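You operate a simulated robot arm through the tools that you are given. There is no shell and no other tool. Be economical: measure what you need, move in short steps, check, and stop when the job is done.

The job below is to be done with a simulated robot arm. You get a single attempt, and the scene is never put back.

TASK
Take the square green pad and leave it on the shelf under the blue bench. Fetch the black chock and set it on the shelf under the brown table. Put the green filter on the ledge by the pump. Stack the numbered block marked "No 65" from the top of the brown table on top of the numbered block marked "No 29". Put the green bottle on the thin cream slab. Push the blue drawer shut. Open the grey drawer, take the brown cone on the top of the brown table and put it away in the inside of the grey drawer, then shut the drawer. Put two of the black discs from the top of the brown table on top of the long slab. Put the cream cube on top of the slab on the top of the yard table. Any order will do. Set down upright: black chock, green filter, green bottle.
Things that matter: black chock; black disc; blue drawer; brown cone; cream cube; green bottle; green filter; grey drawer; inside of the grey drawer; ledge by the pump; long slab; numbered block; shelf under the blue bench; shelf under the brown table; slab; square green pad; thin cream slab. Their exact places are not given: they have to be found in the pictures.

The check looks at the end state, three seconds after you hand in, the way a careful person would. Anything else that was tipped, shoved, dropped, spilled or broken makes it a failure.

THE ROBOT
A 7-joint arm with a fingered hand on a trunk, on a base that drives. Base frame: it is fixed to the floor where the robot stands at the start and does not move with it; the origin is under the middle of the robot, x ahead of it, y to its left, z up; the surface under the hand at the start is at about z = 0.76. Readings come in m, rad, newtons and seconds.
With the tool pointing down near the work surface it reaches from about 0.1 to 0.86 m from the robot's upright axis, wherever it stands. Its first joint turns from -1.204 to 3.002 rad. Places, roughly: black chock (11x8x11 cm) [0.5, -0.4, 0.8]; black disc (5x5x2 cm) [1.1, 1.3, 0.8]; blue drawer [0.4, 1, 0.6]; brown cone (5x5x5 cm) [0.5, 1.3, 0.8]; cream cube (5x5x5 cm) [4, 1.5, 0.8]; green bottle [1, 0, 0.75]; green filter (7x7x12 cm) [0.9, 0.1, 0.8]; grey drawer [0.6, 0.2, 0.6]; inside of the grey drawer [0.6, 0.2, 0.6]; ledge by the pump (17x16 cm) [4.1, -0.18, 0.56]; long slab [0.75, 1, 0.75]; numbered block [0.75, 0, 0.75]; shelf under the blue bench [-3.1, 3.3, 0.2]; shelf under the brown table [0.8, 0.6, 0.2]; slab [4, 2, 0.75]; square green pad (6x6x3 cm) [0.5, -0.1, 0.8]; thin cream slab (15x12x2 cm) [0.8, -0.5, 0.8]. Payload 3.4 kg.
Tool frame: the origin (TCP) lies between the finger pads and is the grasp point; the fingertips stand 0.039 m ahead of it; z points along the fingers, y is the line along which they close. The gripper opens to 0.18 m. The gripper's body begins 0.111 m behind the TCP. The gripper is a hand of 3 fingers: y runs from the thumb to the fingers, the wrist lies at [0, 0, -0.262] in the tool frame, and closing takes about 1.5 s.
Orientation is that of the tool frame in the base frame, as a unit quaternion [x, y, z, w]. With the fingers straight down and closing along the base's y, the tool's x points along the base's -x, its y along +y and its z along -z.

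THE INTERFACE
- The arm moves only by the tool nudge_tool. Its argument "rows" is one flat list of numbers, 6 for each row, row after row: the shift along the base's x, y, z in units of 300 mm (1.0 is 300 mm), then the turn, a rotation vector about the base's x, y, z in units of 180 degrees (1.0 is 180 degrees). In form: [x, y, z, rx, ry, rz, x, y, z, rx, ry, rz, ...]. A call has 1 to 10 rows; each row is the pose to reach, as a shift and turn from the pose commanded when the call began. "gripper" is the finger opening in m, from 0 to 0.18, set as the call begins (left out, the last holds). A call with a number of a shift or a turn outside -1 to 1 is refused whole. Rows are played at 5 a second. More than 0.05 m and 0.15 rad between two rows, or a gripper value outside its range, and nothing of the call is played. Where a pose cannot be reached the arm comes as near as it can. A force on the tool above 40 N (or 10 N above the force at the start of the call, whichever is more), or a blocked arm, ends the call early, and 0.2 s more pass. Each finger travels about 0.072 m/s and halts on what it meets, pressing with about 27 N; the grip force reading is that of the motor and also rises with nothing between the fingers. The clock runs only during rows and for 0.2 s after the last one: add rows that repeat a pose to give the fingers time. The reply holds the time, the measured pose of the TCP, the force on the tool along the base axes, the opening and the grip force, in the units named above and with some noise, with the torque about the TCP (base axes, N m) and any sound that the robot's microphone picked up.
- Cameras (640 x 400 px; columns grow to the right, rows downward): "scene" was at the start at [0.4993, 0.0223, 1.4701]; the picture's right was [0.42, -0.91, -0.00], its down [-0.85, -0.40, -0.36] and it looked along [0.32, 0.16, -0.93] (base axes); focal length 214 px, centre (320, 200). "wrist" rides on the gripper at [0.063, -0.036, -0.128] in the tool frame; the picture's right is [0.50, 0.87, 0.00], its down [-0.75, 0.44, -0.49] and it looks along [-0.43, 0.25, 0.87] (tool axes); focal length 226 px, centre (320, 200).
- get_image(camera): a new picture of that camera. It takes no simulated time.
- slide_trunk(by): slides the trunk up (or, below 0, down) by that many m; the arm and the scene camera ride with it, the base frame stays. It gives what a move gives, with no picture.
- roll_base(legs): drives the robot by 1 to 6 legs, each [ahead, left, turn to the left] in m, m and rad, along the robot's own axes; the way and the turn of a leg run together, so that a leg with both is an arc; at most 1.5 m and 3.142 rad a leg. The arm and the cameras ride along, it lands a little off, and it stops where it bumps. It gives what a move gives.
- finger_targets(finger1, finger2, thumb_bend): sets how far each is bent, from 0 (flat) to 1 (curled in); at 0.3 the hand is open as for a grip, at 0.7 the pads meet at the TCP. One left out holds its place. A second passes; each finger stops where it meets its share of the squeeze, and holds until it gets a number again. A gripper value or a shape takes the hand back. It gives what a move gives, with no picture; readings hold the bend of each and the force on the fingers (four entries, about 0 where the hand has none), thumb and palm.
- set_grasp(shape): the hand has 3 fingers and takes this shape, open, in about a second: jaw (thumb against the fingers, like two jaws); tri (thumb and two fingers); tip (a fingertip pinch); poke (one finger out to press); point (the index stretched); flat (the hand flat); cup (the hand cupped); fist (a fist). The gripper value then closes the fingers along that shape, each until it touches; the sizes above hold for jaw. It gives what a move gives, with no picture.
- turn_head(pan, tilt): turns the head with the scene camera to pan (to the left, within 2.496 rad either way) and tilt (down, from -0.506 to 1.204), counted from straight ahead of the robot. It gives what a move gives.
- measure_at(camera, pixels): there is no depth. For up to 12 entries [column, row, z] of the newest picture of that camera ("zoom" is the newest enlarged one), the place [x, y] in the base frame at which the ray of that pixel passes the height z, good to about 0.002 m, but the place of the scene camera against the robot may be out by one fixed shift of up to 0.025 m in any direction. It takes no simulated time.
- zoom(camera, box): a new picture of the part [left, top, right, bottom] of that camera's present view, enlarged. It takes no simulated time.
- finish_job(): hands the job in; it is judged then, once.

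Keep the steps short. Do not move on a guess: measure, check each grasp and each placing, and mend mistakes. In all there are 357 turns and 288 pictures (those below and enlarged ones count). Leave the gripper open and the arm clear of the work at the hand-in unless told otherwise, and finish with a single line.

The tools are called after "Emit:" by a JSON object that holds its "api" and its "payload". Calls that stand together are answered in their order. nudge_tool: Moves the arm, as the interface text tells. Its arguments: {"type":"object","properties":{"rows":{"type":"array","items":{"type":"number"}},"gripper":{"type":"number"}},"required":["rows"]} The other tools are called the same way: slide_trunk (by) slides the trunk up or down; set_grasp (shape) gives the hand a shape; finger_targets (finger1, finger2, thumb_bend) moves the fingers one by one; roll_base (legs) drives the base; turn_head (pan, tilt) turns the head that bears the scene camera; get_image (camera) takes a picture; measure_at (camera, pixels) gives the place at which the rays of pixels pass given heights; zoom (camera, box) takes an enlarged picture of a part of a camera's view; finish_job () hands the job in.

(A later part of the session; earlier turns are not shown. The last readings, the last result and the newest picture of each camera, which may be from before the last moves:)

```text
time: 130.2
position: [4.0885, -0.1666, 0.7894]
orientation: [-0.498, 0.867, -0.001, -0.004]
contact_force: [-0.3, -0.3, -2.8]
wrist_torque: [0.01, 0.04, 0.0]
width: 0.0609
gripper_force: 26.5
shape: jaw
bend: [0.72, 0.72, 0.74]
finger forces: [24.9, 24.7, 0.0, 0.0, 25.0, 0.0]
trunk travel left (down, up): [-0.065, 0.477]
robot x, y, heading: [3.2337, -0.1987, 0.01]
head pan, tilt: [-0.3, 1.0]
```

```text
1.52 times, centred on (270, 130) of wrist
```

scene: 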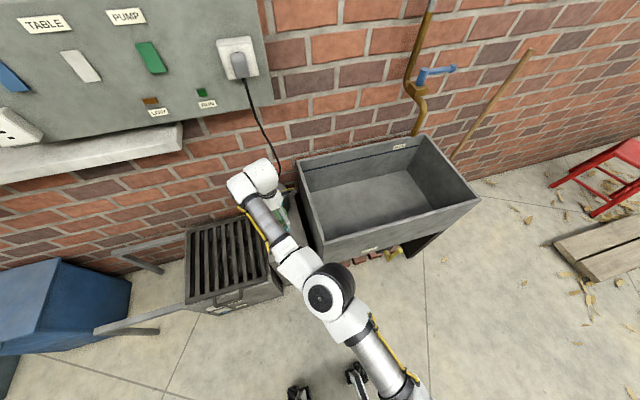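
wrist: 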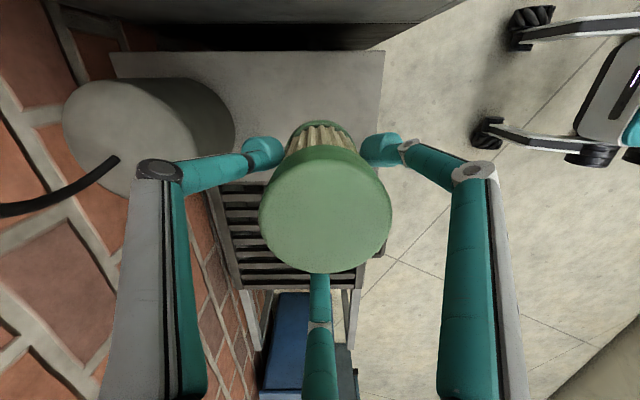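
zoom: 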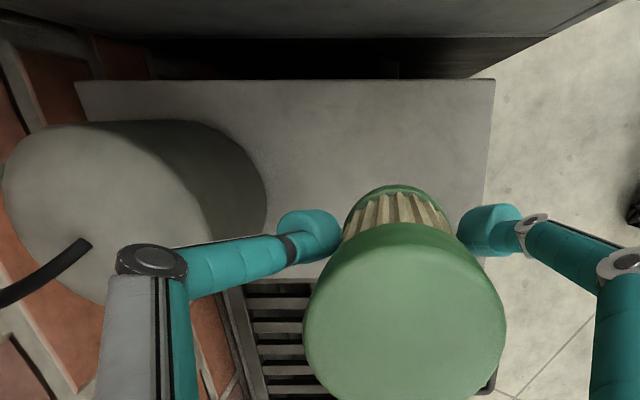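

Hand is over the ledge: top spans x 4.003–4.22 (to the motor), y −0.262…−0.08; TCP (4.089, −0.167) is central. Lower a little and watch for drift.

Emit:
{"api": "nudge_tool", "payload": {"rows": [0, -0.01, -0.07, 0, 0, 0, 0, -0.01, -0.14, 0, 0, 0, 0, -0.01, -0.2, 0, 0, 0]}}

```text
time: 131.0
position: [4.0951, -0.1699, 0.7336]
orientation: [-0.499, 0.867, 0.0, -0.002]
contact_force: [0.2, 0.0, -3.1]
wrist_torque: [-0.04, 0.01, 0.01]
width: 0.0608
gripper_force: 26.8
shape: jaw
bend: [0.72, 0.72, 0.74]
finger forces: [25.2, 24.9, 0.0, 0.1, 25.4, 0.0]
out of reach, approached as far as the arm can: row 1, 2, 3
trunk travel left (down, up): [-0.065, 0.477]
robot x, y, heading: [3.2341, -0.1967, 0.007]
head pan, tilt: [-0.3, 1.0]
```

Emit:
{"api": "nudge_tool", "payload": {"rows": [-0.02, 0, -0.07, 0, 0, 0, -0.02, 0, -0.14, 0, 0, 0, -0.02, 0, -0.2, 0, 0, 0]}}

Emit:
{"api": "get_image", "payload": {"camera": "wrist"}}

Emit:
{"api": "zoom", "payload": {"camera": "scene", "box": [200, 140, 360, 280]}}

```text
time: 131.8
position: [4.0965, -0.1709, 0.6737]
orientation: [-0.498, 0.867, 0.001, -0.002]
contact_force: [0.2, -0.6, -2.7]
wrist_torque: [0.02, -0.02, -0.03]
width: 0.0607
gripper_force: 26.7
shape: jaw
bend: [0.72, 0.72, 0.74]
finger forces: [25.1, 24.7, 0.0, 0.1, 25.3, 0.1]
out of reach, approached as far as the arm can: row 1, 2, 3
trunk travel left (down, up): [-0.065, 0.477]
robot x, y, heading: [3.2329, -0.2001, 0.008]
head pan, tilt: [-0.3, 1.0]
```

```text
185 pictures are left
```

wrist: 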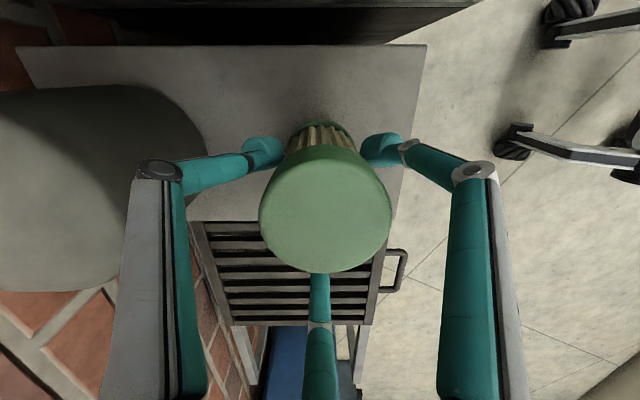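

```text
2.86 times, centred on (280, 210) of scene
```

zoom: 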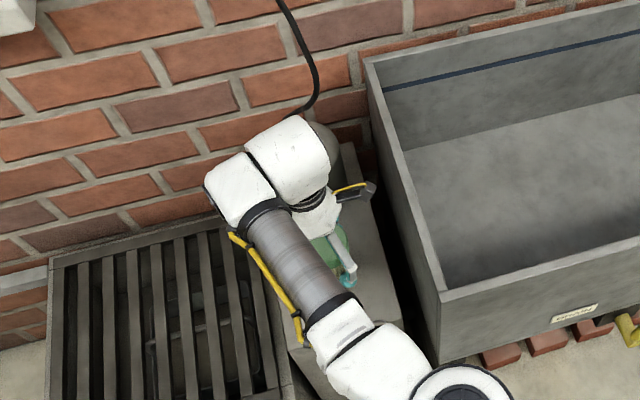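

Emit:
{"api": "nudge_tool", "payload": {"rows": [-0.02, 0, -0.03, 0, 0, 0, -0.02, 0, -0.06, 0, 0, 0, -0.02, 0, -0.075, 0, 0, 0]}}

Emit:
{"api": "nudge_tool", "payload": {"rows": [0, 0, -0.01, 0, 0, 0, 0, 0, -0.02, 0, 0, 0]}}

```text
time: 132.6
position: [4.0956, -0.1722, 0.6509]
orientation: [-0.498, 0.867, 0.001, -0.002]
contact_force: [0.1, -0.7, -2.8]
wrist_torque: [0.02, 0.01, 0.0]
width: 0.0605
gripper_force: 26.5
shape: jaw
bend: [0.72, 0.72, 0.74]
finger forces: [25.1, 24.8, 0.0, 0.0, 25.4, 0.1]
out of reach, approached as far as the arm can: row 1, 2, 3
trunk travel left (down, up): [-0.065, 0.477]
robot x, y, heading: [3.2334, -0.2001, 0.006]
head pan, tilt: [-0.3, 1.0]
```

```text
time: 133.2
position: [4.0966, -0.1722, 0.6447]
orientation: [-0.498, 0.867, 0.0, 0.0]
contact_force: [-0.3, 0.1, -2.5]
wrist_torque: [0.01, 0.01, -0.03]
width: 0.0608
gripper_force: 27.0
shape: jaw
bend: [0.72, 0.72, 0.74]
finger forces: [25.2, 24.8, 0.0, 0.0, 25.2, 0.0]
trunk travel left (down, up): [-0.065, 0.477]
robot x, y, heading: [3.2344, -0.1975, 0.008]
head pan, tilt: [-0.3, 1.0]
```

The tool is 2.6° off from its grasp tilt; I restore that so the filter is upright, then touch down.

Emit:
{"api": "nudge_tool", "payload": {"rows": [0, 0, 0, -0.0125, 0.0072, 0, 0, 0, -0.008, -0.0125, 0.0072, 0]}}

Emit:
{"api": "nudge_tool", "payload": {"rows": [0, 0, -0.008, 0, 0, 0]}}

```text
time: 133.8
position: [4.0999, -0.1896, 0.6456]
orientation: [-0.477, 0.879, 0.0, -0.004]
contact_force: [1.0, 0.6, -2.9]
wrist_torque: [0.02, -0.02, 0.0]
width: 0.0606
gripper_force: 26.6
shape: jaw
bend: [0.72, 0.72, 0.74]
finger forces: [25.2, 24.9, 0.0, 0.0, 25.3, 0.0]
out of reach, approached as far as the arm can: row 1, 2
trunk travel left (down, up): [-0.065, 0.477]
robot x, y, heading: [3.2376, -0.1962, 0.007]
head pan, tilt: [-0.3, 1.0]
```

```text
time: 134.2
position: [4.0989, -0.1897, 0.6444]
orientation: [-0.476, 0.879, -0.002, -0.003]
contact_force: [0.0, 0.2, -1.7]
wrist_torque: [0.03, 0.0, 0.01]
width: 0.0606
gripper_force: 26.8
shape: jaw
bend: [0.72, 0.72, 0.74]
finger forces: [25.1, 24.9, 0.0, 0.0, 25.3, 0.0]
trunk travel left (down, up): [-0.065, 0.477]
robot x, y, heading: [3.2315, -0.1939, 0.004]
head pan, tilt: [-0.3, 1.0]
```

Not reachable; a 2.6° tilt settles harmlessly. I lower to contact.

Emit:
{"api": "nudge_tool", "payload": {"rows": [0, 0.03, -0.007, 0, 0, 0, 0, 0.04, -0.014, 0, 0, 0]}}

Emit:
{"api": "nudge_tool", "payload": {"rows": [0, 0, -0.01, 0, 0, 0]}}

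```text
time: 134.8
position: [4.102, -0.1936, 0.6435]
orientation: [-0.466, 0.885, -0.003, -0.003]
contact_force: [-0.7, -0.5, 0.7]
wrist_torque: [-0.13, 0.1, 0.01]
width: 0.0607
gripper_force: 26.8
shape: jaw
bend: [0.72, 0.72, 0.74]
finger forces: [25.6, 24.9, 0.0, 0.0, 25.4, 0.0]
out of reach, approached as far as the arm can: row 1, 2
trunk travel left (down, up): [-0.065, 0.477]
robot x, y, heading: [3.2325, -0.1965, 0.003]
head pan, tilt: [-0.3, 1.0]
```

```text
time: 135.2
position: [4.1024, -0.1898, 0.6432]
orientation: [-0.467, 0.884, -0.002, 0.0]
contact_force: [-0.6, -2.2, 3.8]
wrist_torque: [-0.32, 0.14, 0.06]
width: 0.061
gripper_force: 27.0
shape: jaw
bend: [0.72, 0.72, 0.74]
finger forces: [26.8, 24.0, 0.1, 0.1, 26.6, 0.0]
out of reach, approached as far as the arm can: row 1
trunk travel left (down, up): [-0.065, 0.477]
robot x, y, heading: [3.2352, -0.1972, 0.008]
head pan, tilt: [-0.3, 1.0]
```

Contact (force +6). Release partially to 0.11.

Emit:
{"api": "nudge_tool", "payload": {"rows": [0, 0, 0, 0, 0, 0, 0, 0, 0, 0, 0, 0, 0, 0, 0, 0, 0, 0, 0, 0, 0, 0, 0, 0, 0, 0, 0, 0, 0, 0], "gripper": 0.11}}

Emit:
{"api": "get_image", "payload": {"camera": "wrist"}}

Emit:
{"api": "zoom", "payload": {"camera": "scene", "box": [220, 140, 340, 250]}}

```text
time: 136.4
position: [4.1028, -0.1895, 0.64]
orientation: [-0.467, 0.884, -0.003, -0.001]
contact_force: [-0.4, -0.6, 0.8]
wrist_torque: [-0.02, 0.0, 0.0]
width: 0.1095
gripper_force: 0.0
shape: jaw
bend: [0.68, 0.68, 0.68]
finger forces: [0.1, 0.0, 0.0, 0.1, 0.1, 0.0]
trunk travel left (down, up): [-0.065, 0.477]
robot x, y, heading: [3.2326, -0.2023, 0.009]
head pan, tilt: [-0.3, 1.0]
```

```text
183 pictures are left
```

wrist: 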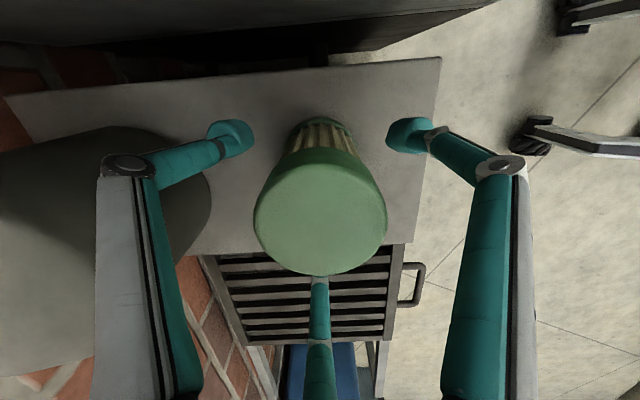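

```text
3.64 times, centred on (280, 195) of scene
```

zoom: 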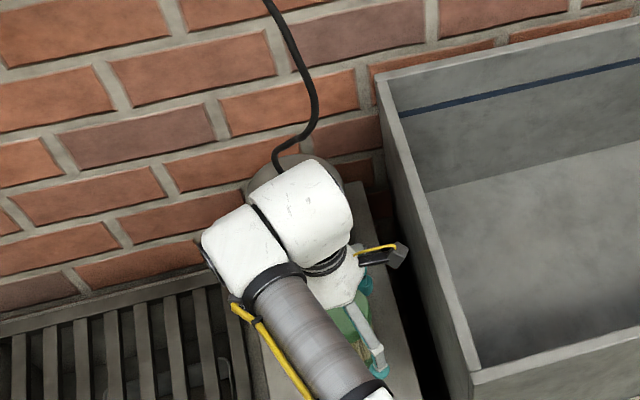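

Filter stands. I raise the hand in two checked steps.

Emit:
{"api": "nudge_tool", "payload": {"rows": [0, 0, 0.07, 0, 0, 0, 0, 0, 0.14, 0, 0, 0]}}

Emit:
{"api": "get_image", "payload": {"camera": "wrist"}}

```text
time: 137.0
position: [4.102, -0.1899, 0.6828]
orientation: [-0.477, 0.879, -0.002, -0.004]
contact_force: [-0.4, -0.5, -0.1]
wrist_torque: [-0.05, -0.01, 0.0]
width: 0.1094
gripper_force: 0.1
shape: jaw
bend: [0.68, 0.68, 0.68]
finger forces: [0.1, 0.0, 0.1, 0.1, 0.0, 0.1]
trunk travel left (down, up): [-0.065, 0.477]
robot x, y, heading: [3.2345, -0.2, 0.008]
head pan, tilt: [-0.3, 1.0]
```

```text
181 pictures are left
```

wrist: 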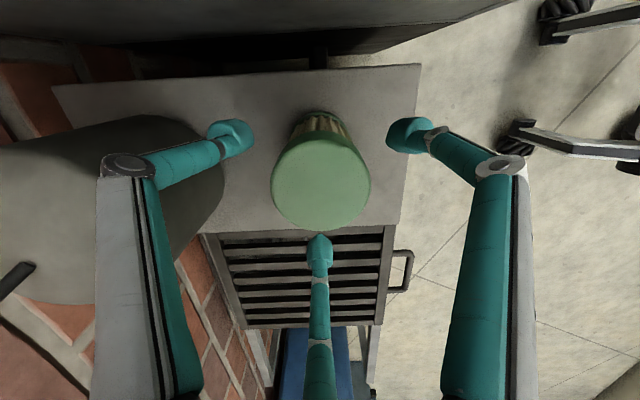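

Emit:
{"api": "nudge_tool", "payload": {"rows": [0, 0, 0.1, 0, 0, 0, 0, 0, 0.2, 0, 0, 0, 0, 0, 0.3, 0, 0, 0, 0, 0, 0.36, 0, 0, 0]}}

Emit:
{"api": "get_image", "payload": {"camera": "wrist"}}

```text
time: 138.0
position: [4.103, -0.1905, 0.792]
orientation: [-0.476, 0.879, -0.002, -0.003]
contact_force: [0.2, -0.2, 0.3]
wrist_torque: [0.01, -0.01, -0.02]
width: 0.1094
gripper_force: 0.0
shape: jaw
bend: [0.68, 0.68, 0.68]
finger forces: [0.0, 0.0, 0.0, 0.1, 0.0, 0.0]
trunk travel left (down, up): [-0.065, 0.477]
robot x, y, heading: [3.2344, -0.198, 0.008]
head pan, tilt: [-0.3, 1.0]
```

```text
180 pictures are left
```

wrist: 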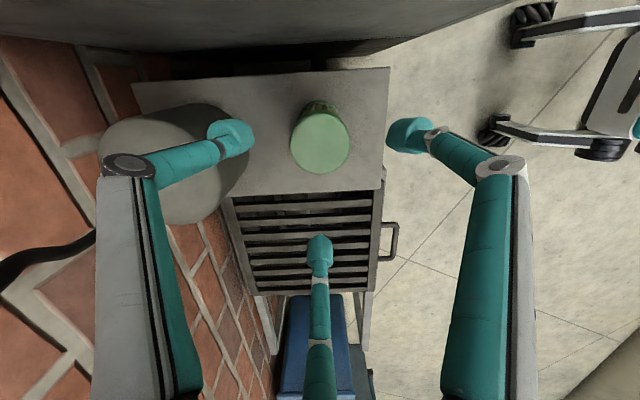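

Filter placed well. I back off and drive left toward the yard table.

Emit:
{"api": "roll_base", "payload": {"legs": [[-0.6, 0, 0], [0, 1.45, 0]]}}

Emit:
{"api": "turn_head", "payload": {"pan": 0.3, "tilt": 0.7}}

Emit:
{"api": "get_image", "payload": {"camera": "scene"}}

```text
time: 148.2
position: [3.4821, 1.2665, 0.792]
orientation: [-0.48, 0.877, -0.001, -0.003]
contact_force: [0.5, -0.1, -1.3]
wrist_torque: [0.03, -0.01, 0.03]
width: 0.1095
gripper_force: 0.1
shape: jaw
bend: [0.68, 0.68, 0.68]
finger forces: [0.0, 0.1, 0.1, 0.0, 0.1, 0.0]
trunk travel left (down, up): [-0.065, 0.477]
robot x, y, heading: [2.6152, 1.2517, 0.009]
head pan, tilt: [-0.3, 1.0]
```

```text
time: 149.2
position: [3.4844, 1.2668, 0.7978]
orientation: [-0.479, 0.878, -0.003, 0.0]
contact_force: [0.1, -0.1, -0.7]
wrist_torque: [0.02, -0.03, 0.0]
width: 0.1095
gripper_force: 0.1
shape: jaw
bend: [0.68, 0.68, 0.68]
finger forces: [0.1, 0.1, 0.0, 0.0, 0.1, 0.0]
trunk travel left (down, up): [-0.065, 0.477]
robot x, y, heading: [2.6156, 1.2517, 0.017]
head pan, tilt: [0.3, 0.7]
```

```text
179 pictures are left
```

scene: 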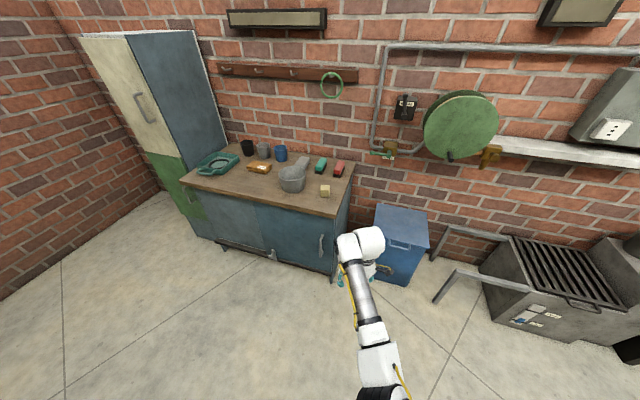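

Emit:
{"api": "zoom", "payload": {"camera": "scene", "box": [170, 120, 370, 240]}}

Emit:
{"api": "measure_at", "payload": {"camera": "scene", "pixels": [[180, 185, 0.76], [340, 217, 0.76], [356, 168, 0.76], [325, 191, 0.78], [292, 180, 0.8], [304, 160, 0.78]]}}

```text
3.20 times, centred on (270, 180) of scene
```

zoom: 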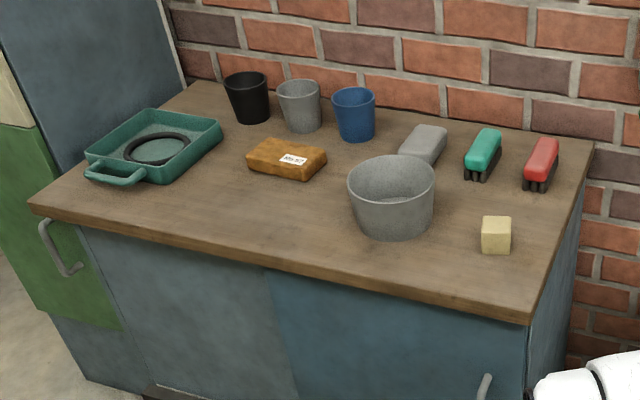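

```text
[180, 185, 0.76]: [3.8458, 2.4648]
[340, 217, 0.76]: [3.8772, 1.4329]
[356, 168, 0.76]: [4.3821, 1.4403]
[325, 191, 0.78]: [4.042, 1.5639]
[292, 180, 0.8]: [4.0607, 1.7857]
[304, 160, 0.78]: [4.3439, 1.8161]
```

Emit:
{"api": "zoom", "payload": {"camera": "scene", "box": [240, 150, 290, 185]}}

Emit:
{"api": "zoom", "payload": {"camera": "scene", "box": [280, 150, 340, 205]}}

```text
11.43 times, centred on (265, 168) of scene
```

zoom: 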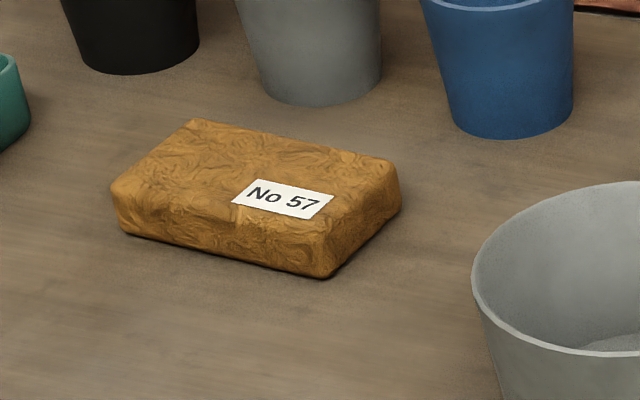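

```text
7.27 times, centred on (310, 178) of scene
```

zoom: 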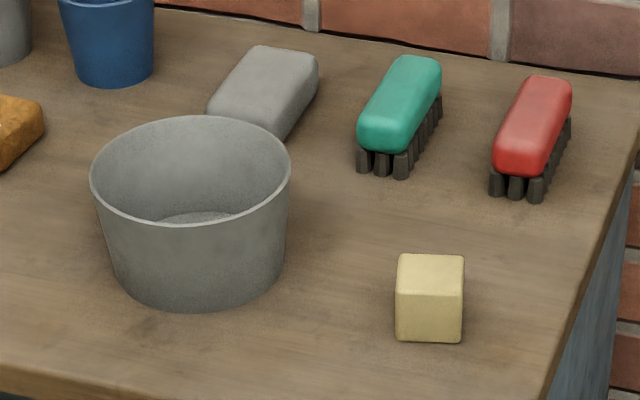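

The cream cube is at ≈(4.02, 1.56), the slab (No 57) near (4.1, 2.0). The cube suits a pinch; I try the "tip" shape here in free space and look.

Emit:
{"api": "set_grasp", "payload": {"shape": "tip"}}

Emit:
{"api": "get_image", "payload": {"camera": "wrist"}}

Emit:
{"api": "nudge_tool", "payload": {"rows": [0, 0, 0, 0, 0, 0, 0, 0, 0, 0, 0, 0, 0, 0, 0, 0, 0, 0, 0, 0, 0, 0, 0, 0, 0, 0, 0, 0, 0, 0], "gripper": 0.05}}

Emit:
{"api": "get_image", "payload": {"camera": "wrist"}}

```text
time: 150.1
position: [3.4833, 1.2671, 0.7977]
orientation: [-0.48, 0.878, -0.002, -0.001]
contact_force: [0.3, 0.2, 0.5]
wrist_torque: [0.01, -0.01, 0.0]
width: 0.1796
gripper_force: 0.0
shape: tip
bend: [0.3, 0.3, 0.3]
finger forces: [0.0, 0.1, 0.1, 0.0, 0.0, 0.1]
trunk travel left (down, up): [-0.065, 0.477]
robot x, y, heading: [2.6147, 1.2518, 0.014]
head pan, tilt: [0.3, 0.7]
```

```text
175 pictures are left
```

wrist: 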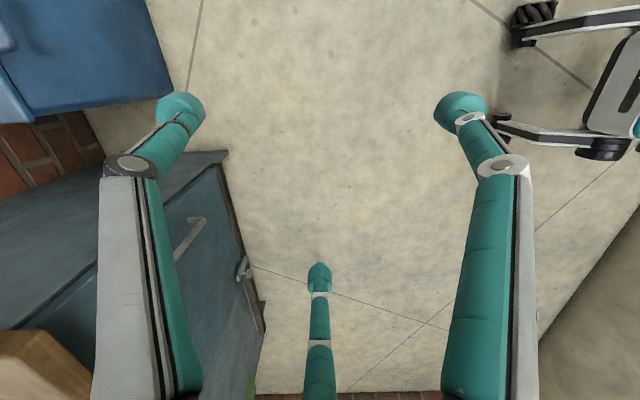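

```text
time: 151.3
position: [3.4827, 1.268, 0.7975]
orientation: [-0.48, 0.878, -0.002, -0.001]
contact_force: [-0.1, 0.9, -0.1]
wrist_torque: [0.02, -0.02, -0.01]
width: 0.0504
gripper_force: 0.1
shape: tip
bend: [0.72, 0.72, 0.74]
finger forces: [0.0, 0.0, 0.1, 0.0, 0.0, 0.0]
trunk travel left (down, up): [-0.065, 0.477]
robot x, y, heading: [2.6179, 1.2524, 0.012]
head pan, tilt: [0.3, 0.7]
```

```text
174 pictures are left
```

wrist: 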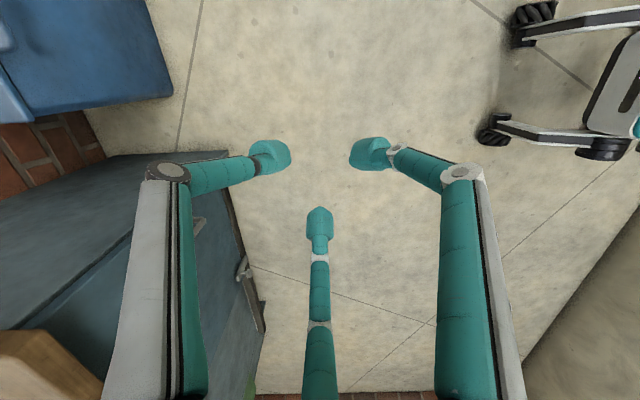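

All shapes share this radial geometry, so I use jaw. I raise the trunk 0.1 m and level the tool before moving over the table.

Emit:
{"api": "set_grasp", "payload": {"shape": "jaw"}}

Emit:
{"api": "slide_trunk", "payload": {"by": 0.1}}

```text
time: 152.2
position: [3.4838, 1.2683, 0.798]
orientation: [-0.479, 0.878, -0.003, 0.0]
contact_force: [-0.8, 0.6, 0.1]
wrist_torque: [-0.04, 0.02, 0.04]
width: 0.1799
gripper_force: 0.1
shape: jaw
bend: [0.3, 0.3, 0.3]
finger forces: [0.1, 0.1, 0.1, 0.1, 0.0, 0.0]
trunk travel left (down, up): [-0.065, 0.477]
robot x, y, heading: [2.6145, 1.2528, 0.014]
head pan, tilt: [0.3, 0.7]
```

```text
time: 153.6
position: [3.4481, 1.2659, 1.0399]
orientation: [-0.477, 0.874, -0.046, 0.083]
contact_force: [-0.4, 0.1, -0.1]
wrist_torque: [0.01, 0.04, 0.0]
width: 0.18
gripper_force: 0.1
shape: jaw
bend: [0.3, 0.3, 0.3]
finger forces: [0.0, 0.0, 0.1, 0.0, 0.0, 0.1]
trunk travel left (down, up): [-0.165, 0.377]
robot x, y, heading: [2.6147, 1.2541, 0.015]
head pan, tilt: [0.3, 0.7]
```

Emit:
{"api": "nudge_tool", "payload": {"rows": [0, 0, 0, 0, 0.03, 0, 0, 0.05, 0, 0, 0.0605, 0, -0.1, 0.12, 0, 0, 0.0605, 0, -0.2, 0.2, 0, 0, 0.0605, 0]}}

Emit:
{"api": "get_image", "payload": {"camera": "scene"}}

```text
time: 154.6
position: [3.3759, 1.3208, 1.0393]
orientation: [-0.479, 0.878, -0.003, 0.0]
contact_force: [0.0, 0.5, 0.4]
wrist_torque: [0.0, -0.01, 0.0]
width: 0.1797
gripper_force: 0.1
shape: jaw
bend: [0.3, 0.3, 0.3]
finger forces: [0.0, 0.0, 0.1, 0.1, 0.1, 0.0]
out of reach, approached as far as the arm can: row 1, 2, 3, 4
trunk travel left (down, up): [-0.165, 0.377]
robot x, y, heading: [2.6149, 1.253, 0.008]
head pan, tilt: [0.3, 0.7]
```

```text
173 pictures are left
```

scene: 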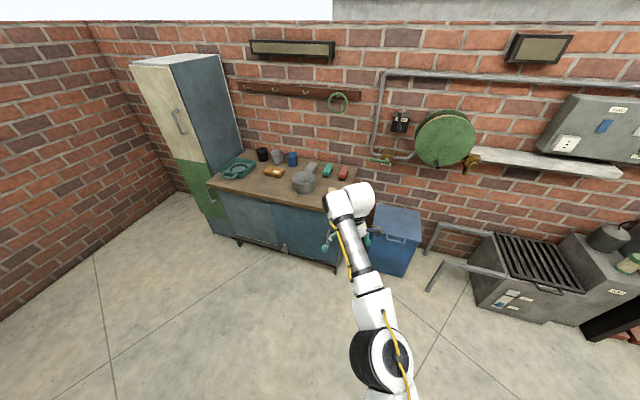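

Moving now. Bend the arm a little more for authority.

Emit:
{"api": "nudge_tool", "payload": {"rows": [-0.1, 0.1, 0, 0, 0, 0, -0.2, 0.2, 0, 0, 0, 0, -0.3, 0.3, 0, 0, 0, 0, -0.4, 0.4, 0, 0, 0, 0]}}

```text
time: 155.6
position: [3.3677, 1.3263, 1.0394]
orientation: [-0.479, 0.878, -0.002, 0.001]
contact_force: [-0.9, -0.1, 0.4]
wrist_torque: [0.02, -0.05, 0.01]
width: 0.1798
gripper_force: 0.0
shape: jaw
bend: [0.3, 0.3, 0.3]
finger forces: [0.1, 0.0, 0.0, 0.1, 0.1, 0.0]
out of reach, approached as far as the arm can: row 1, 2, 3, 4
trunk travel left (down, up): [-0.165, 0.377]
robot x, y, heading: [2.6139, 1.2572, 0.013]
head pan, tilt: [0.3, 0.7]
```

I test a larger leftward swing in free air to fold the elbow outward.

Emit:
{"api": "nudge_tool", "payload": {"rows": [0, 0.15, 0, 0, 0, 0, 0, 0.3, 0, 0, 0, 0, -0.03, 0.45, 0, 0, 0, 0, -0.07, 0.6, 0, 0, 0, 0, -0.12, 0.75, 0, 0, 0, 0]}}

Emit:
{"api": "turn_head", "payload": {"pan": 0.3, "tilt": 1.2}}

Emit:
{"api": "get_image", "payload": {"camera": "scene"}}

```text
time: 156.8
position: [3.3082, 1.4505, 1.018]
orientation: [-0.479, 0.878, -0.003, 0.001]
contact_force: [0.5, -0.2, -0.6]
wrist_torque: [-0.02, 0.01, -0.01]
width: 0.1801
gripper_force: 0.0
shape: jaw
bend: [0.3, 0.3, 0.3]
finger forces: [0.0, 0.0, 0.0, 0.0, 0.1, 0.1]
out of reach, approached as far as the arm can: row 1, 2, 3, 4, 5
trunk travel left (down, up): [-0.165, 0.377]
robot x, y, heading: [2.6161, 1.2541, 0.013]
head pan, tilt: [0.3, 0.7]
```

```text
time: 157.7
position: [3.3102, 1.4526, 1.0176]
orientation: [-0.48, 0.878, -0.003, 0.001]
contact_force: [0.0, -0.4, 0.6]
wrist_torque: [-0.01, -0.04, -0.02]
width: 0.1801
gripper_force: 0.0
shape: jaw
bend: [0.3, 0.3, 0.3]
finger forces: [0.0, 0.1, 0.0, 0.1, 0.0, 0.0]
trunk travel left (down, up): [-0.165, 0.377]
robot x, y, heading: [2.6166, 1.2544, 0.01]
head pan, tilt: [0.3, 1.201]
```

```text
172 pictures are left
```

scene: 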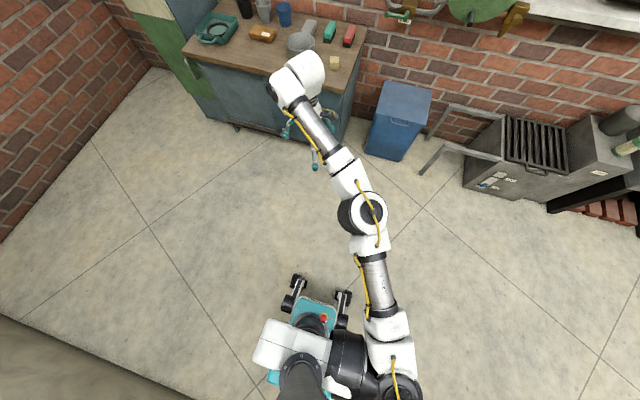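

It folds. Pull in now: −x.

Emit:
{"api": "nudge_tool", "payload": {"rows": [-0.1, 0, -0.05, 0, 0, 0, -0.2, 0, -0.1, 0, 0, 0, -0.3, 0, -0.13, 0, 0, 0, -0.4, 0, -0.13, 0, 0, 0]}}

Emit:
{"api": "get_image", "payload": {"camera": "scene"}}

```text
time: 158.7
position: [3.1872, 1.4498, 0.9801]
orientation: [-0.479, 0.878, -0.003, 0.002]
contact_force: [-1.0, -0.3, -1.1]
wrist_torque: [0.01, 0.01, 0.0]
width: 0.1801
gripper_force: 0.0
shape: jaw
bend: [0.3, 0.3, 0.3]
finger forces: [0.1, 0.0, 0.1, 0.0, 0.0, 0.0]
trunk travel left (down, up): [-0.165, 0.377]
robot x, y, heading: [2.6138, 1.2499, 0.01]
head pan, tilt: [0.3, 1.201]
```

```text
171 pictures are left
```

scene: 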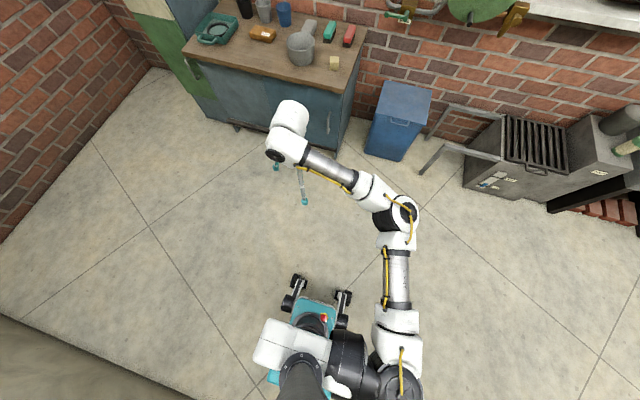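

Folded properly now (low wrist height is what gives reach). I drive so the hand comes above the cube.

Emit:
{"api": "roll_base", "payload": {"legs": [[0.78, 0.1, 0]]}}

Emit:
{"api": "get_image", "payload": {"camera": "wrist"}}

Emit:
{"api": "get_image", "payload": {"camera": "scene"}}

```text
time: 162.9
position: [3.9653, 1.5585, 0.9791]
orientation: [-0.478, 0.879, -0.002, 0.001]
contact_force: [0.1, -1.2, -0.1]
wrist_torque: [0.0, 0.01, -0.02]
width: 0.1798
gripper_force: 0.2
shape: jaw
bend: [0.3, 0.3, 0.3]
finger forces: [0.1, 0.0, 0.1, 0.1, 0.1, 0.1]
trunk travel left (down, up): [-0.165, 0.377]
robot x, y, heading: [3.39, 1.3603, 0.008]
head pan, tilt: [0.3, 1.201]
```

```text
170 pictures are left
```

wrist: 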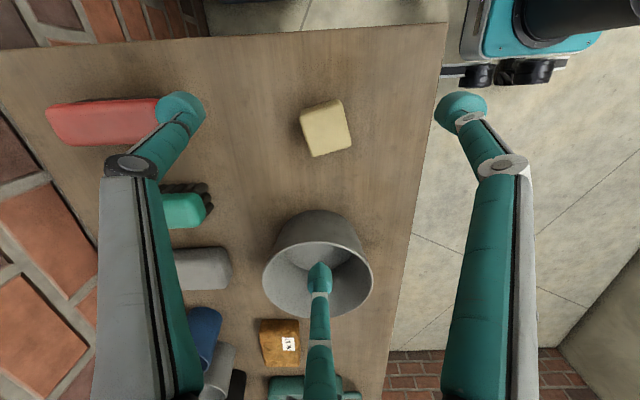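

```text
169 pictures are left
```

scene: 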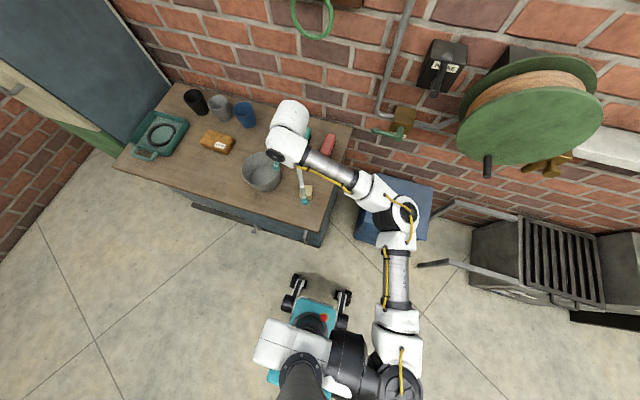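

Emit:
{"api": "measure_at", "payload": {"camera": "wrist", "pixels": [[300, 112, 0.812], [341, 99, 0.812], [352, 145, 0.812], [313, 156, 0.812], [263, 275, 0.88], [372, 270, 0.88], [313, 210, 0.88], [318, 318, 0.88]]}}

Emit:
{"api": "zoom", "payload": {"camera": "wrist", "box": [270, 70, 380, 180]}}

```text
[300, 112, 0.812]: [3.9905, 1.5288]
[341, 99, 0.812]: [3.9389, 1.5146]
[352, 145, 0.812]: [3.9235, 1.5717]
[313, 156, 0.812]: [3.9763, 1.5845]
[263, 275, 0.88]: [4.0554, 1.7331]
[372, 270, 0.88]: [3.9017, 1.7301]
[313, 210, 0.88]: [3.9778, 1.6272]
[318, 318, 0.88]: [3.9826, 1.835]
```

```text
3.64 times, centred on (325, 125) of wrist
```

zoom: 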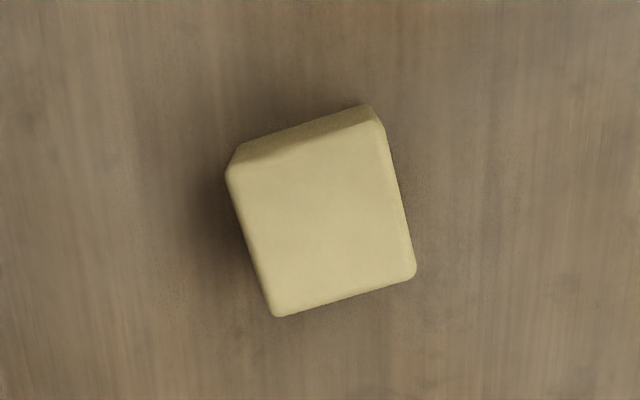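

Cube centre ≈ (3.957, 1.553), yaw ≈15.5°. I turn the tool +48.5° so the thumb meets a face squarely and the fingers stay clear of the bucket; narrow to 0.12.

Emit:
{"api": "nudge_tool", "payload": {"rows": [0, 0, 0, 0, 0, 0.045, 0, 0, 0, 0, 0, 0.09, 0, 0, 0, 0, 0, 0.135, 0, 0, 0, 0, 0, 0.18, -0.015, -0.01, 0, 0, 0, 0.225, -0.027, -0.018, 0, 0, 0, 0.269], "gripper": 0.12}}

Emit:
{"api": "nudge_tool", "payload": {"rows": [0, 0, -0.1, 0, 0, 0, 0, 0, -0.2, 0, 0, 0, 0, 0, -0.3, 0, 0, 0]}}

Emit:
{"api": "get_image", "payload": {"camera": "wrist"}}

```text
time: 164.3
position: [3.9534, 1.5534, 0.9817]
orientation: [0.797, -0.604, 0.001, -0.005]
contact_force: [-0.3, 0.3, 0.2]
wrist_torque: [0.01, 0.03, 0.01]
width: 0.1206
gripper_force: 0.1
shape: jaw
bend: [0.65, 0.65, 0.65]
finger forces: [0.0, 0.1, 0.1, 0.0, 0.1, 0.0]
trunk travel left (down, up): [-0.165, 0.377]
robot x, y, heading: [3.3915, 1.3645, 0.01]
head pan, tilt: [0.3, 1.201]
```

```text
time: 165.1
position: [3.9535, 1.5534, 0.8907]
orientation: [0.796, -0.605, 0.002, -0.004]
contact_force: [0.0, -0.1, 0.1]
wrist_torque: [0.0, 0.01, 0.01]
width: 0.1207
gripper_force: 0.0
shape: jaw
bend: [0.65, 0.65, 0.65]
finger forces: [0.0, 0.0, 0.1, 0.0, 0.0, 0.0]
trunk travel left (down, up): [-0.165, 0.377]
robot x, y, heading: [3.3919, 1.3615, 0.008]
head pan, tilt: [0.3, 1.201]
```

```text
167 pictures are left
```

wrist: 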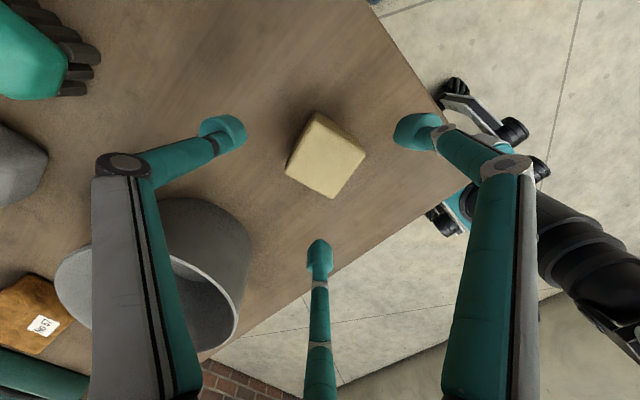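

Emit:
{"api": "measure_at", "payload": {"camera": "wrist", "pixels": [[315, 113, 0.812], [366, 152, 0.812], [332, 198, 0.812], [287, 172, 0.812], [327, 158, 0.812]]}}

```text
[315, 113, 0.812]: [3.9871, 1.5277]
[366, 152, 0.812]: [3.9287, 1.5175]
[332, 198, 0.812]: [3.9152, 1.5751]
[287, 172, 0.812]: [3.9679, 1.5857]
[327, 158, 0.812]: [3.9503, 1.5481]
```

Centre (3.950, 1.551); aligned. I descend to z≈0.808 and close.

Emit:
{"api": "nudge_tool", "payload": {"rows": [-0.012, -0.01, -0.1, 0, 0, 0, -0.012, -0.01, -0.2, 0, 0, 0, -0.012, -0.01, -0.25, 0, 0, 0, -0.012, -0.01, -0.273, 0, 0, 0]}}

Emit:
{"api": "nudge_tool", "payload": {"rows": [0, 0, 0, 0, 0, 0, 0, 0, 0, 0, 0, 0, 0, 0, 0, 0, 0, 0, 0, 0, 0, 0, 0, 0, 0, 0, 0, 0, 0, 0, 0, 0, 0, 0, 0, 0, 0, 0, 0, 0, 0, 0], "gripper": 0.02}}

Emit:
{"api": "get_image", "payload": {"camera": "wrist"}}

```text
time: 165.8
position: [3.948, 1.5515, 0.8389]
orientation: [0.796, -0.605, 0.005, -0.014]
contact_force: [-2.1, 0.4, 22.6]
wrist_torque: [-0.84, 0.78, 0.04]
width: 0.1196
gripper_force: 0.1
shape: jaw
bend: [0.68, 0.65, 0.65]
finger forces: [16.7, 6.1, 0.0, 0.1, 0.1, 0.0]
trunk travel left (down, up): [-0.165, 0.377]
robot x, y, heading: [3.3899, 1.3638, 0.007]
head pan, tilt: [0.3, 1.201]
stopped in row 3: the force on the tool passed its limit at 47 N (the readings are from after the stop); the commanded pose is now the measured one
```

```text
time: 167.4
position: [3.9478, 1.5491, 0.8372]
orientation: [0.796, -0.605, 0.005, -0.012]
contact_force: [0.7, -9.8, 29.2]
wrist_torque: [-1.3, 0.11, -0.05]
width: 0.0443
gripper_force: 27.6
shape: jaw
bend: [0.73, 0.73, 0.76]
finger forces: [39.4, 19.7, 0.0, 0.1, 28.9, 0.0]
trunk travel left (down, up): [-0.165, 0.377]
robot x, y, heading: [3.3903, 1.3636, 0.015]
head pan, tilt: [0.3, 1.201]
```

```text
166 pictures are left
```

wrist: 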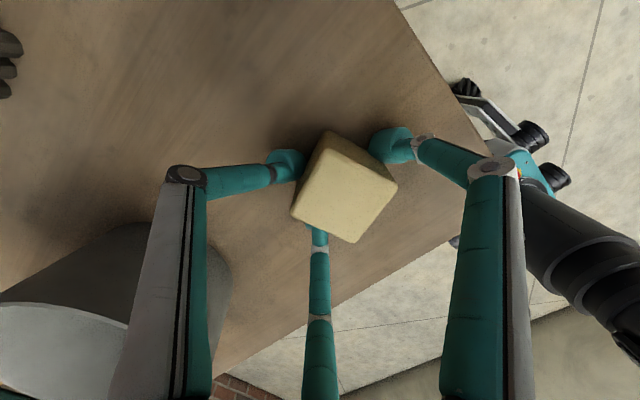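

The yard table is higher than assumed (~0.80) and the tips touched it; the grip closed on the cube all the same. I lift gently and check.

Emit:
{"api": "nudge_tool", "payload": {"rows": [0, 0, 0.03, 0, 0, 0, 0, 0, 0.08, 0, 0, 0, 0, 0, 0.16, 0, 0, 0, 0, 0, 0.26, 0, 0, 0]}}

Emit:
{"api": "get_image", "payload": {"camera": "wrist"}}

Emit:
{"api": "get_image", "payload": {"camera": "scene"}}

```text
time: 168.4
position: [3.9483, 1.5501, 0.914]
orientation: [0.796, -0.605, 0.005, -0.012]
contact_force: [0.4, 0.7, -1.7]
wrist_torque: [0.02, -0.01, -0.02]
width: 0.0433
gripper_force: 26.4
shape: jaw
bend: [0.72, 0.73, 0.75]
finger forces: [22.5, 21.5, 0.0, 0.0, 24.3, 0.0]
trunk travel left (down, up): [-0.165, 0.377]
robot x, y, heading: [3.3962, 1.3591, 0.011]
head pan, tilt: [0.3, 1.201]
```

```text
165 pictures are left
```

wrist: 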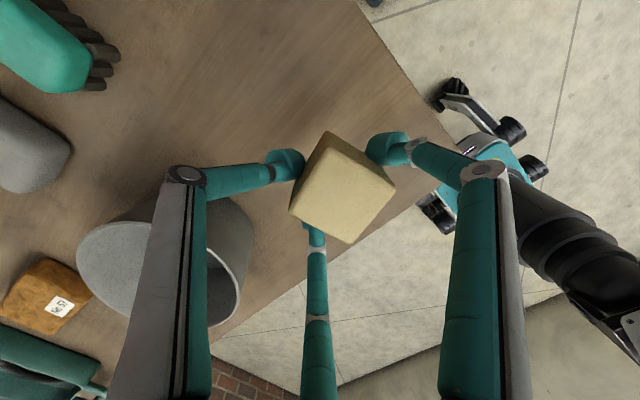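

```text
164 pictures are left
```

scene: 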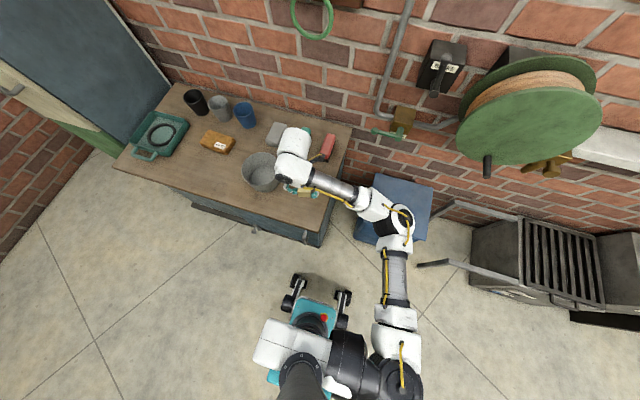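

Held. Raise another 8 cm, then move left over the bucket by driving the base.

Emit:
{"api": "nudge_tool", "payload": {"rows": [0, 0, 0.13, 0, 0, 0, 0, 0, 0.27, 0, 0, 0]}}

Emit:
{"api": "zoom", "payload": {"camera": "scene", "box": [110, 70, 370, 230]}}

Emit:
{"api": "get_image", "payload": {"camera": "wrist"}}

```text
time: 169.0
position: [3.9478, 1.5517, 0.9942]
orientation: [0.797, -0.604, 0.005, -0.011]
contact_force: [-0.2, 0.0, -1.7]
wrist_torque: [0.01, -0.03, -0.03]
width: 0.0432
gripper_force: 26.9
shape: jaw
bend: [0.72, 0.73, 0.75]
finger forces: [22.6, 21.5, 0.0, 0.0, 24.4, 0.0]
trunk travel left (down, up): [-0.165, 0.377]
robot x, y, heading: [3.393, 1.3627, 0.01]
head pan, tilt: [0.3, 1.201]
```

```text
2.46 times, centred on (240, 150) of scene
```

zoom: 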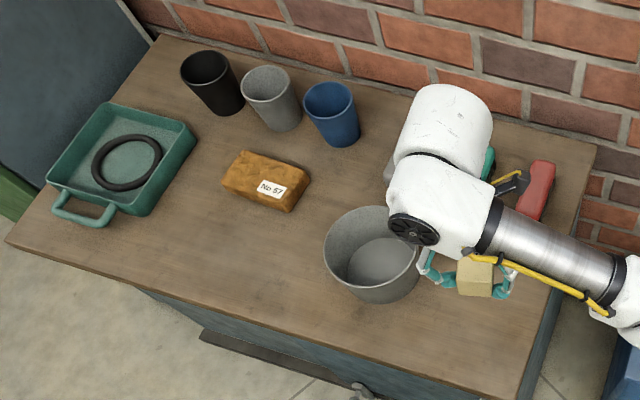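

```text
162 pictures are left
```

wrist: 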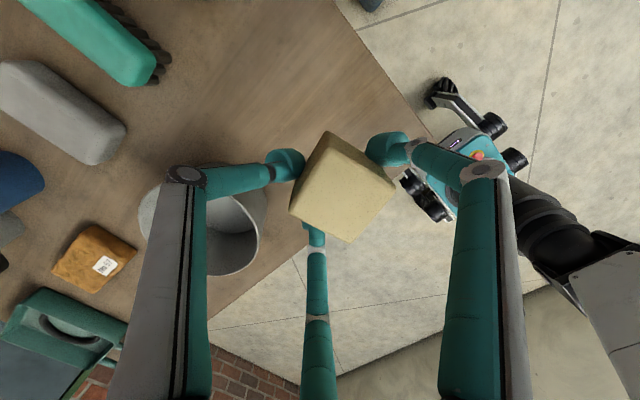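

Emit:
{"api": "measure_at", "payload": {"camera": "wrist", "pixels": [[95, 226, 0.835], [136, 249, 0.835], [97, 290, 0.835], [53, 266, 0.835], [140, 215, 0.9], [258, 200, 0.9]]}}

```text
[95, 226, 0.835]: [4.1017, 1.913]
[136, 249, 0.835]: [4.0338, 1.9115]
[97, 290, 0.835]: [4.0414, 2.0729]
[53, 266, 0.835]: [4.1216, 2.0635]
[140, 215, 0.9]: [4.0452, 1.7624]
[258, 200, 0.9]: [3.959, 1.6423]
```

Emit:
{"api": "measure_at", "payload": {"camera": "wrist", "pixels": [[430, 95, 0.1], [402, 180, 0.1], [385, 70, 0.8], [430, 128, 0.8]]}}

```text
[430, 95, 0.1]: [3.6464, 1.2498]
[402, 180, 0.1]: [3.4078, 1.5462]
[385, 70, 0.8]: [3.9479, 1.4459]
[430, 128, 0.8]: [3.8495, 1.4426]
```

Front wheels are ~0.18 m from the cabinet, so I only drive left 0.44 m and extend with the arm.

Emit:
{"api": "roll_base", "payload": {"legs": [[0.03, 0.44, 0]]}}

Emit:
{"api": "nudge_tool", "payload": {"rows": [0.13, 0, 0, 0, 0, 0, 0.26, 0, 0, 0, 0, 0]}}

Emit:
{"api": "get_image", "payload": {"camera": "scene"}}

Emit:
{"api": "get_image", "payload": {"camera": "wrist"}}

```text
time: 171.7
position: [3.9751, 1.9787, 0.9962]
orientation: [0.795, -0.606, 0.002, -0.016]
contact_force: [-0.4, -0.6, -0.8]
wrist_torque: [0.11, 0.01, 0.0]
width: 0.0435
gripper_force: 27.0
shape: jaw
bend: [0.72, 0.73, 0.75]
finger forces: [22.5, 21.6, 0.0, 0.0, 24.4, 0.0]
trunk travel left (down, up): [-0.165, 0.377]
robot x, y, heading: [3.4188, 1.7997, 0.01]
head pan, tilt: [0.3, 1.201]
```

```text
time: 172.3
position: [4.0503, 1.9841, 0.996]
orientation: [0.796, -0.605, 0.005, -0.012]
contact_force: [0.4, -1.4, -0.5]
wrist_torque: [0.05, 0.0, 0.0]
width: 0.0433
gripper_force: 27.3
shape: jaw
bend: [0.72, 0.73, 0.75]
finger forces: [22.4, 21.5, 0.0, 0.0, 24.2, 0.1]
trunk travel left (down, up): [-0.165, 0.377]
robot x, y, heading: [3.4147, 1.7983, 0.009]
head pan, tilt: [0.3, 1.201]
```

```text
161 pictures are left
```

scene: 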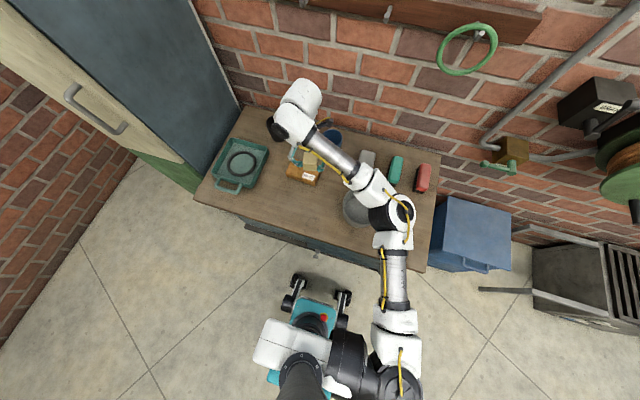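

```text
160 pictures are left
```

wrist: 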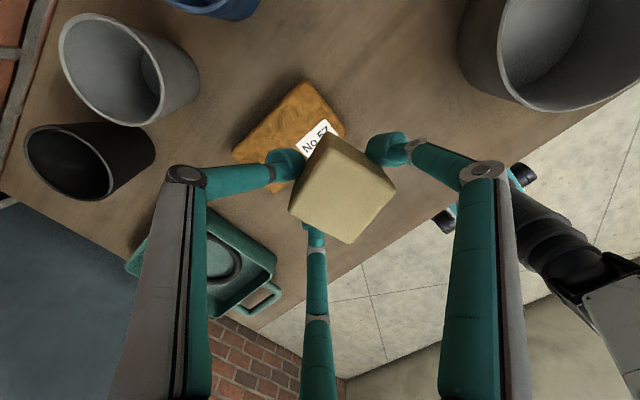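

Emit:
{"api": "measure_at", "payload": {"camera": "wrist", "pixels": [[302, 84, 0.83], [344, 122, 0.83], [236, 148, 0.83], [277, 190, 0.83]]}}

Emit:
{"api": "zoom", "payload": {"camera": "wrist", "box": [200, 60, 420, 260]}}

```text
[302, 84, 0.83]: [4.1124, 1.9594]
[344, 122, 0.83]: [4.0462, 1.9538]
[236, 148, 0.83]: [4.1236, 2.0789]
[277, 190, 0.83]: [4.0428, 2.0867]
```

```text
2.00 times, centred on (310, 160) of wrist
```

zoom: 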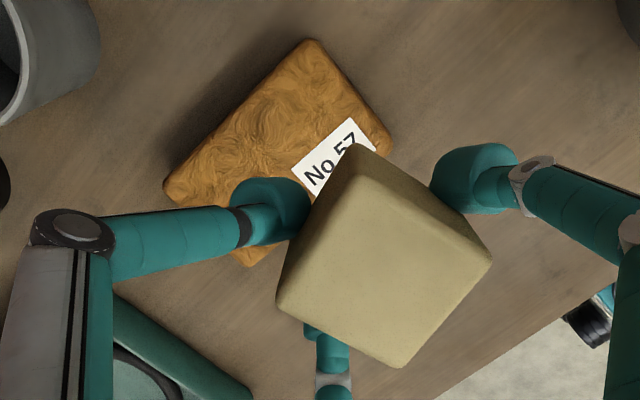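

Slab top centre ≈ (4.081, 2.020). I shift there and descend to 0.915.

Emit:
{"api": "nudge_tool", "payload": {"rows": [0.05, 0.06, -0.07, 0, 0, 0, 0.1, 0.12, -0.14, 0, 0, 0, 0.1, 0.12, -0.21, 0, 0, 0, 0.1, 0.12, -0.27, 0, 0, 0]}}

Emit:
{"api": "get_image", "payload": {"camera": "wrist"}}

Emit:
{"api": "zoom", "payload": {"camera": "scene", "box": [250, 90, 400, 230]}}

```text
time: 173.3
position: [4.079, 2.0184, 0.916]
orientation: [0.795, -0.606, 0.005, -0.013]
contact_force: [0.6, -0.7, -1.2]
wrist_torque: [0.06, 0.04, 0.01]
width: 0.0429
gripper_force: 26.9
shape: jaw
bend: [0.72, 0.73, 0.75]
finger forces: [22.4, 21.6, 0.0, 0.0, 24.2, 0.0]
trunk travel left (down, up): [-0.165, 0.377]
robot x, y, heading: [3.4163, 1.8022, 0.014]
head pan, tilt: [0.3, 1.201]
```

```text
158 pictures are left
```

wrist: 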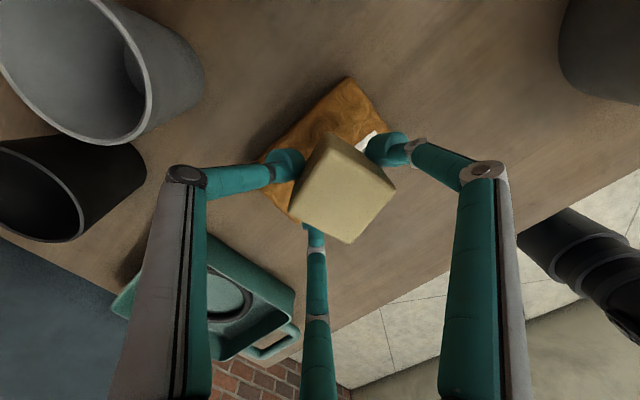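

```text
2.86 times, centred on (325, 160) of scene
```

zoom: 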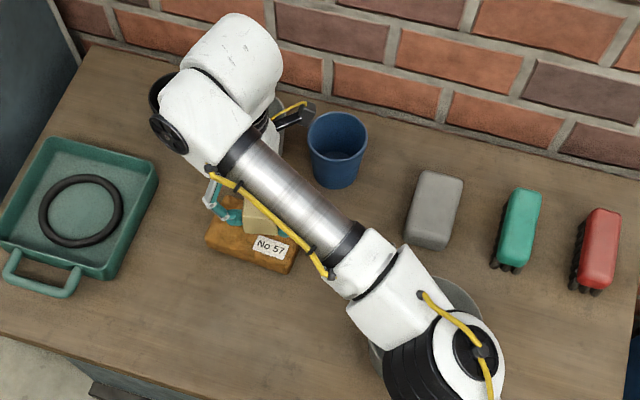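

Emit:
{"api": "measure_at", "payload": {"camera": "wrist", "pixels": [[204, 70, 0.85], [146, 165, 0.85], [150, 110, 0.9], [80, 210, 0.9], [346, 80, 0.832], [386, 125, 0.832], [262, 160, 0.832], [292, 215, 0.832]]}}

```text
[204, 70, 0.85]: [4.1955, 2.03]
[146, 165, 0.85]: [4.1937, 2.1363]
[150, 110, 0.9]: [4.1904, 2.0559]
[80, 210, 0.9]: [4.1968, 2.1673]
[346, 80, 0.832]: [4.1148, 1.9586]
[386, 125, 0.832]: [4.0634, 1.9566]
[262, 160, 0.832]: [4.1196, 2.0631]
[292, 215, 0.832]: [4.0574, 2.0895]
```

Cups are ~3.5 cm clear of the thumb. I lower slowly to contact.

Emit:
{"api": "nudge_tool", "payload": {"rows": [0.01, 0, -0.05, 0, 0, 0, 0.01, 0, -0.1, 0, 0, 0]}}

Emit:
{"api": "nudge_tool", "payload": {"rows": [0, 0, -0.012, 0, 0, 0, 0, 0, -0.024, 0, 0, 0]}}

```text
time: 173.9
position: [4.0825, 2.0232, 0.8862]
orientation: [0.796, -0.605, 0.005, -0.014]
contact_force: [0.2, 0.1, -0.8]
wrist_torque: [0.04, -0.01, 0.02]
width: 0.043
gripper_force: 27.0
shape: jaw
bend: [0.72, 0.73, 0.75]
finger forces: [22.3, 21.5, 0.0, 0.0, 24.1, 0.0]
trunk travel left (down, up): [-0.165, 0.377]
robot x, y, heading: [3.4176, 1.8021, 0.009]
head pan, tilt: [0.3, 1.201]
```

```text
time: 174.5
position: [4.0811, 2.0284, 0.8774]
orientation: [0.796, -0.606, 0.008, -0.01]
contact_force: [0.3, 0.2, -1.1]
wrist_torque: [-0.01, -0.03, -0.05]
width: 0.0432
gripper_force: 26.9
shape: jaw
bend: [0.72, 0.73, 0.75]
finger forces: [22.3, 21.5, 0.0, 0.0, 24.1, 0.0]
trunk travel left (down, up): [-0.165, 0.377]
robot x, y, heading: [3.4179, 1.8012, 0.009]
head pan, tilt: [0.3, 1.201]
```

Emit:
{"api": "nudge_tool", "payload": {"rows": [0, -0.02, -0.01, 0, 0, 0, 0, -0.02, -0.02, 0, 0, 0]}}

Emit:
{"api": "nudge_tool", "payload": {"rows": [0, 0, -0.008, 0, 0, 0, 0, 0, -0.016, 0, 0, 0]}}

```text
time: 175.1
position: [4.082, 2.017, 0.8734]
orientation: [0.795, -0.606, 0.007, -0.012]
contact_force: [-0.2, -4.8, 8.1]
wrist_torque: [-0.59, 0.16, 0.01]
width: 0.0432
gripper_force: 27.3
shape: jaw
bend: [0.72, 0.73, 0.75]
finger forces: [30.4, 20.4, 0.0, 0.1, 23.4, 0.0]
trunk travel left (down, up): [-0.165, 0.377]
robot x, y, heading: [3.4206, 1.8042, 0.011]
head pan, tilt: [0.3, 1.201]
```

```text
time: 175.7
position: [4.0807, 2.018, 0.8735]
orientation: [0.795, -0.606, 0.008, -0.016]
contact_force: [0.2, -4.6, 31.9]
wrist_torque: [-1.26, 0.19, 0.05]
width: 0.0434
gripper_force: 27.2
shape: jaw
bend: [0.73, 0.73, 0.75]
finger forces: [49.3, 21.5, 0.0, 0.0, 29.5, 0.0]
trunk travel left (down, up): [-0.165, 0.377]
robot x, y, heading: [3.4193, 1.7987, 0.009]
head pan, tilt: [0.3, 1.201]
```

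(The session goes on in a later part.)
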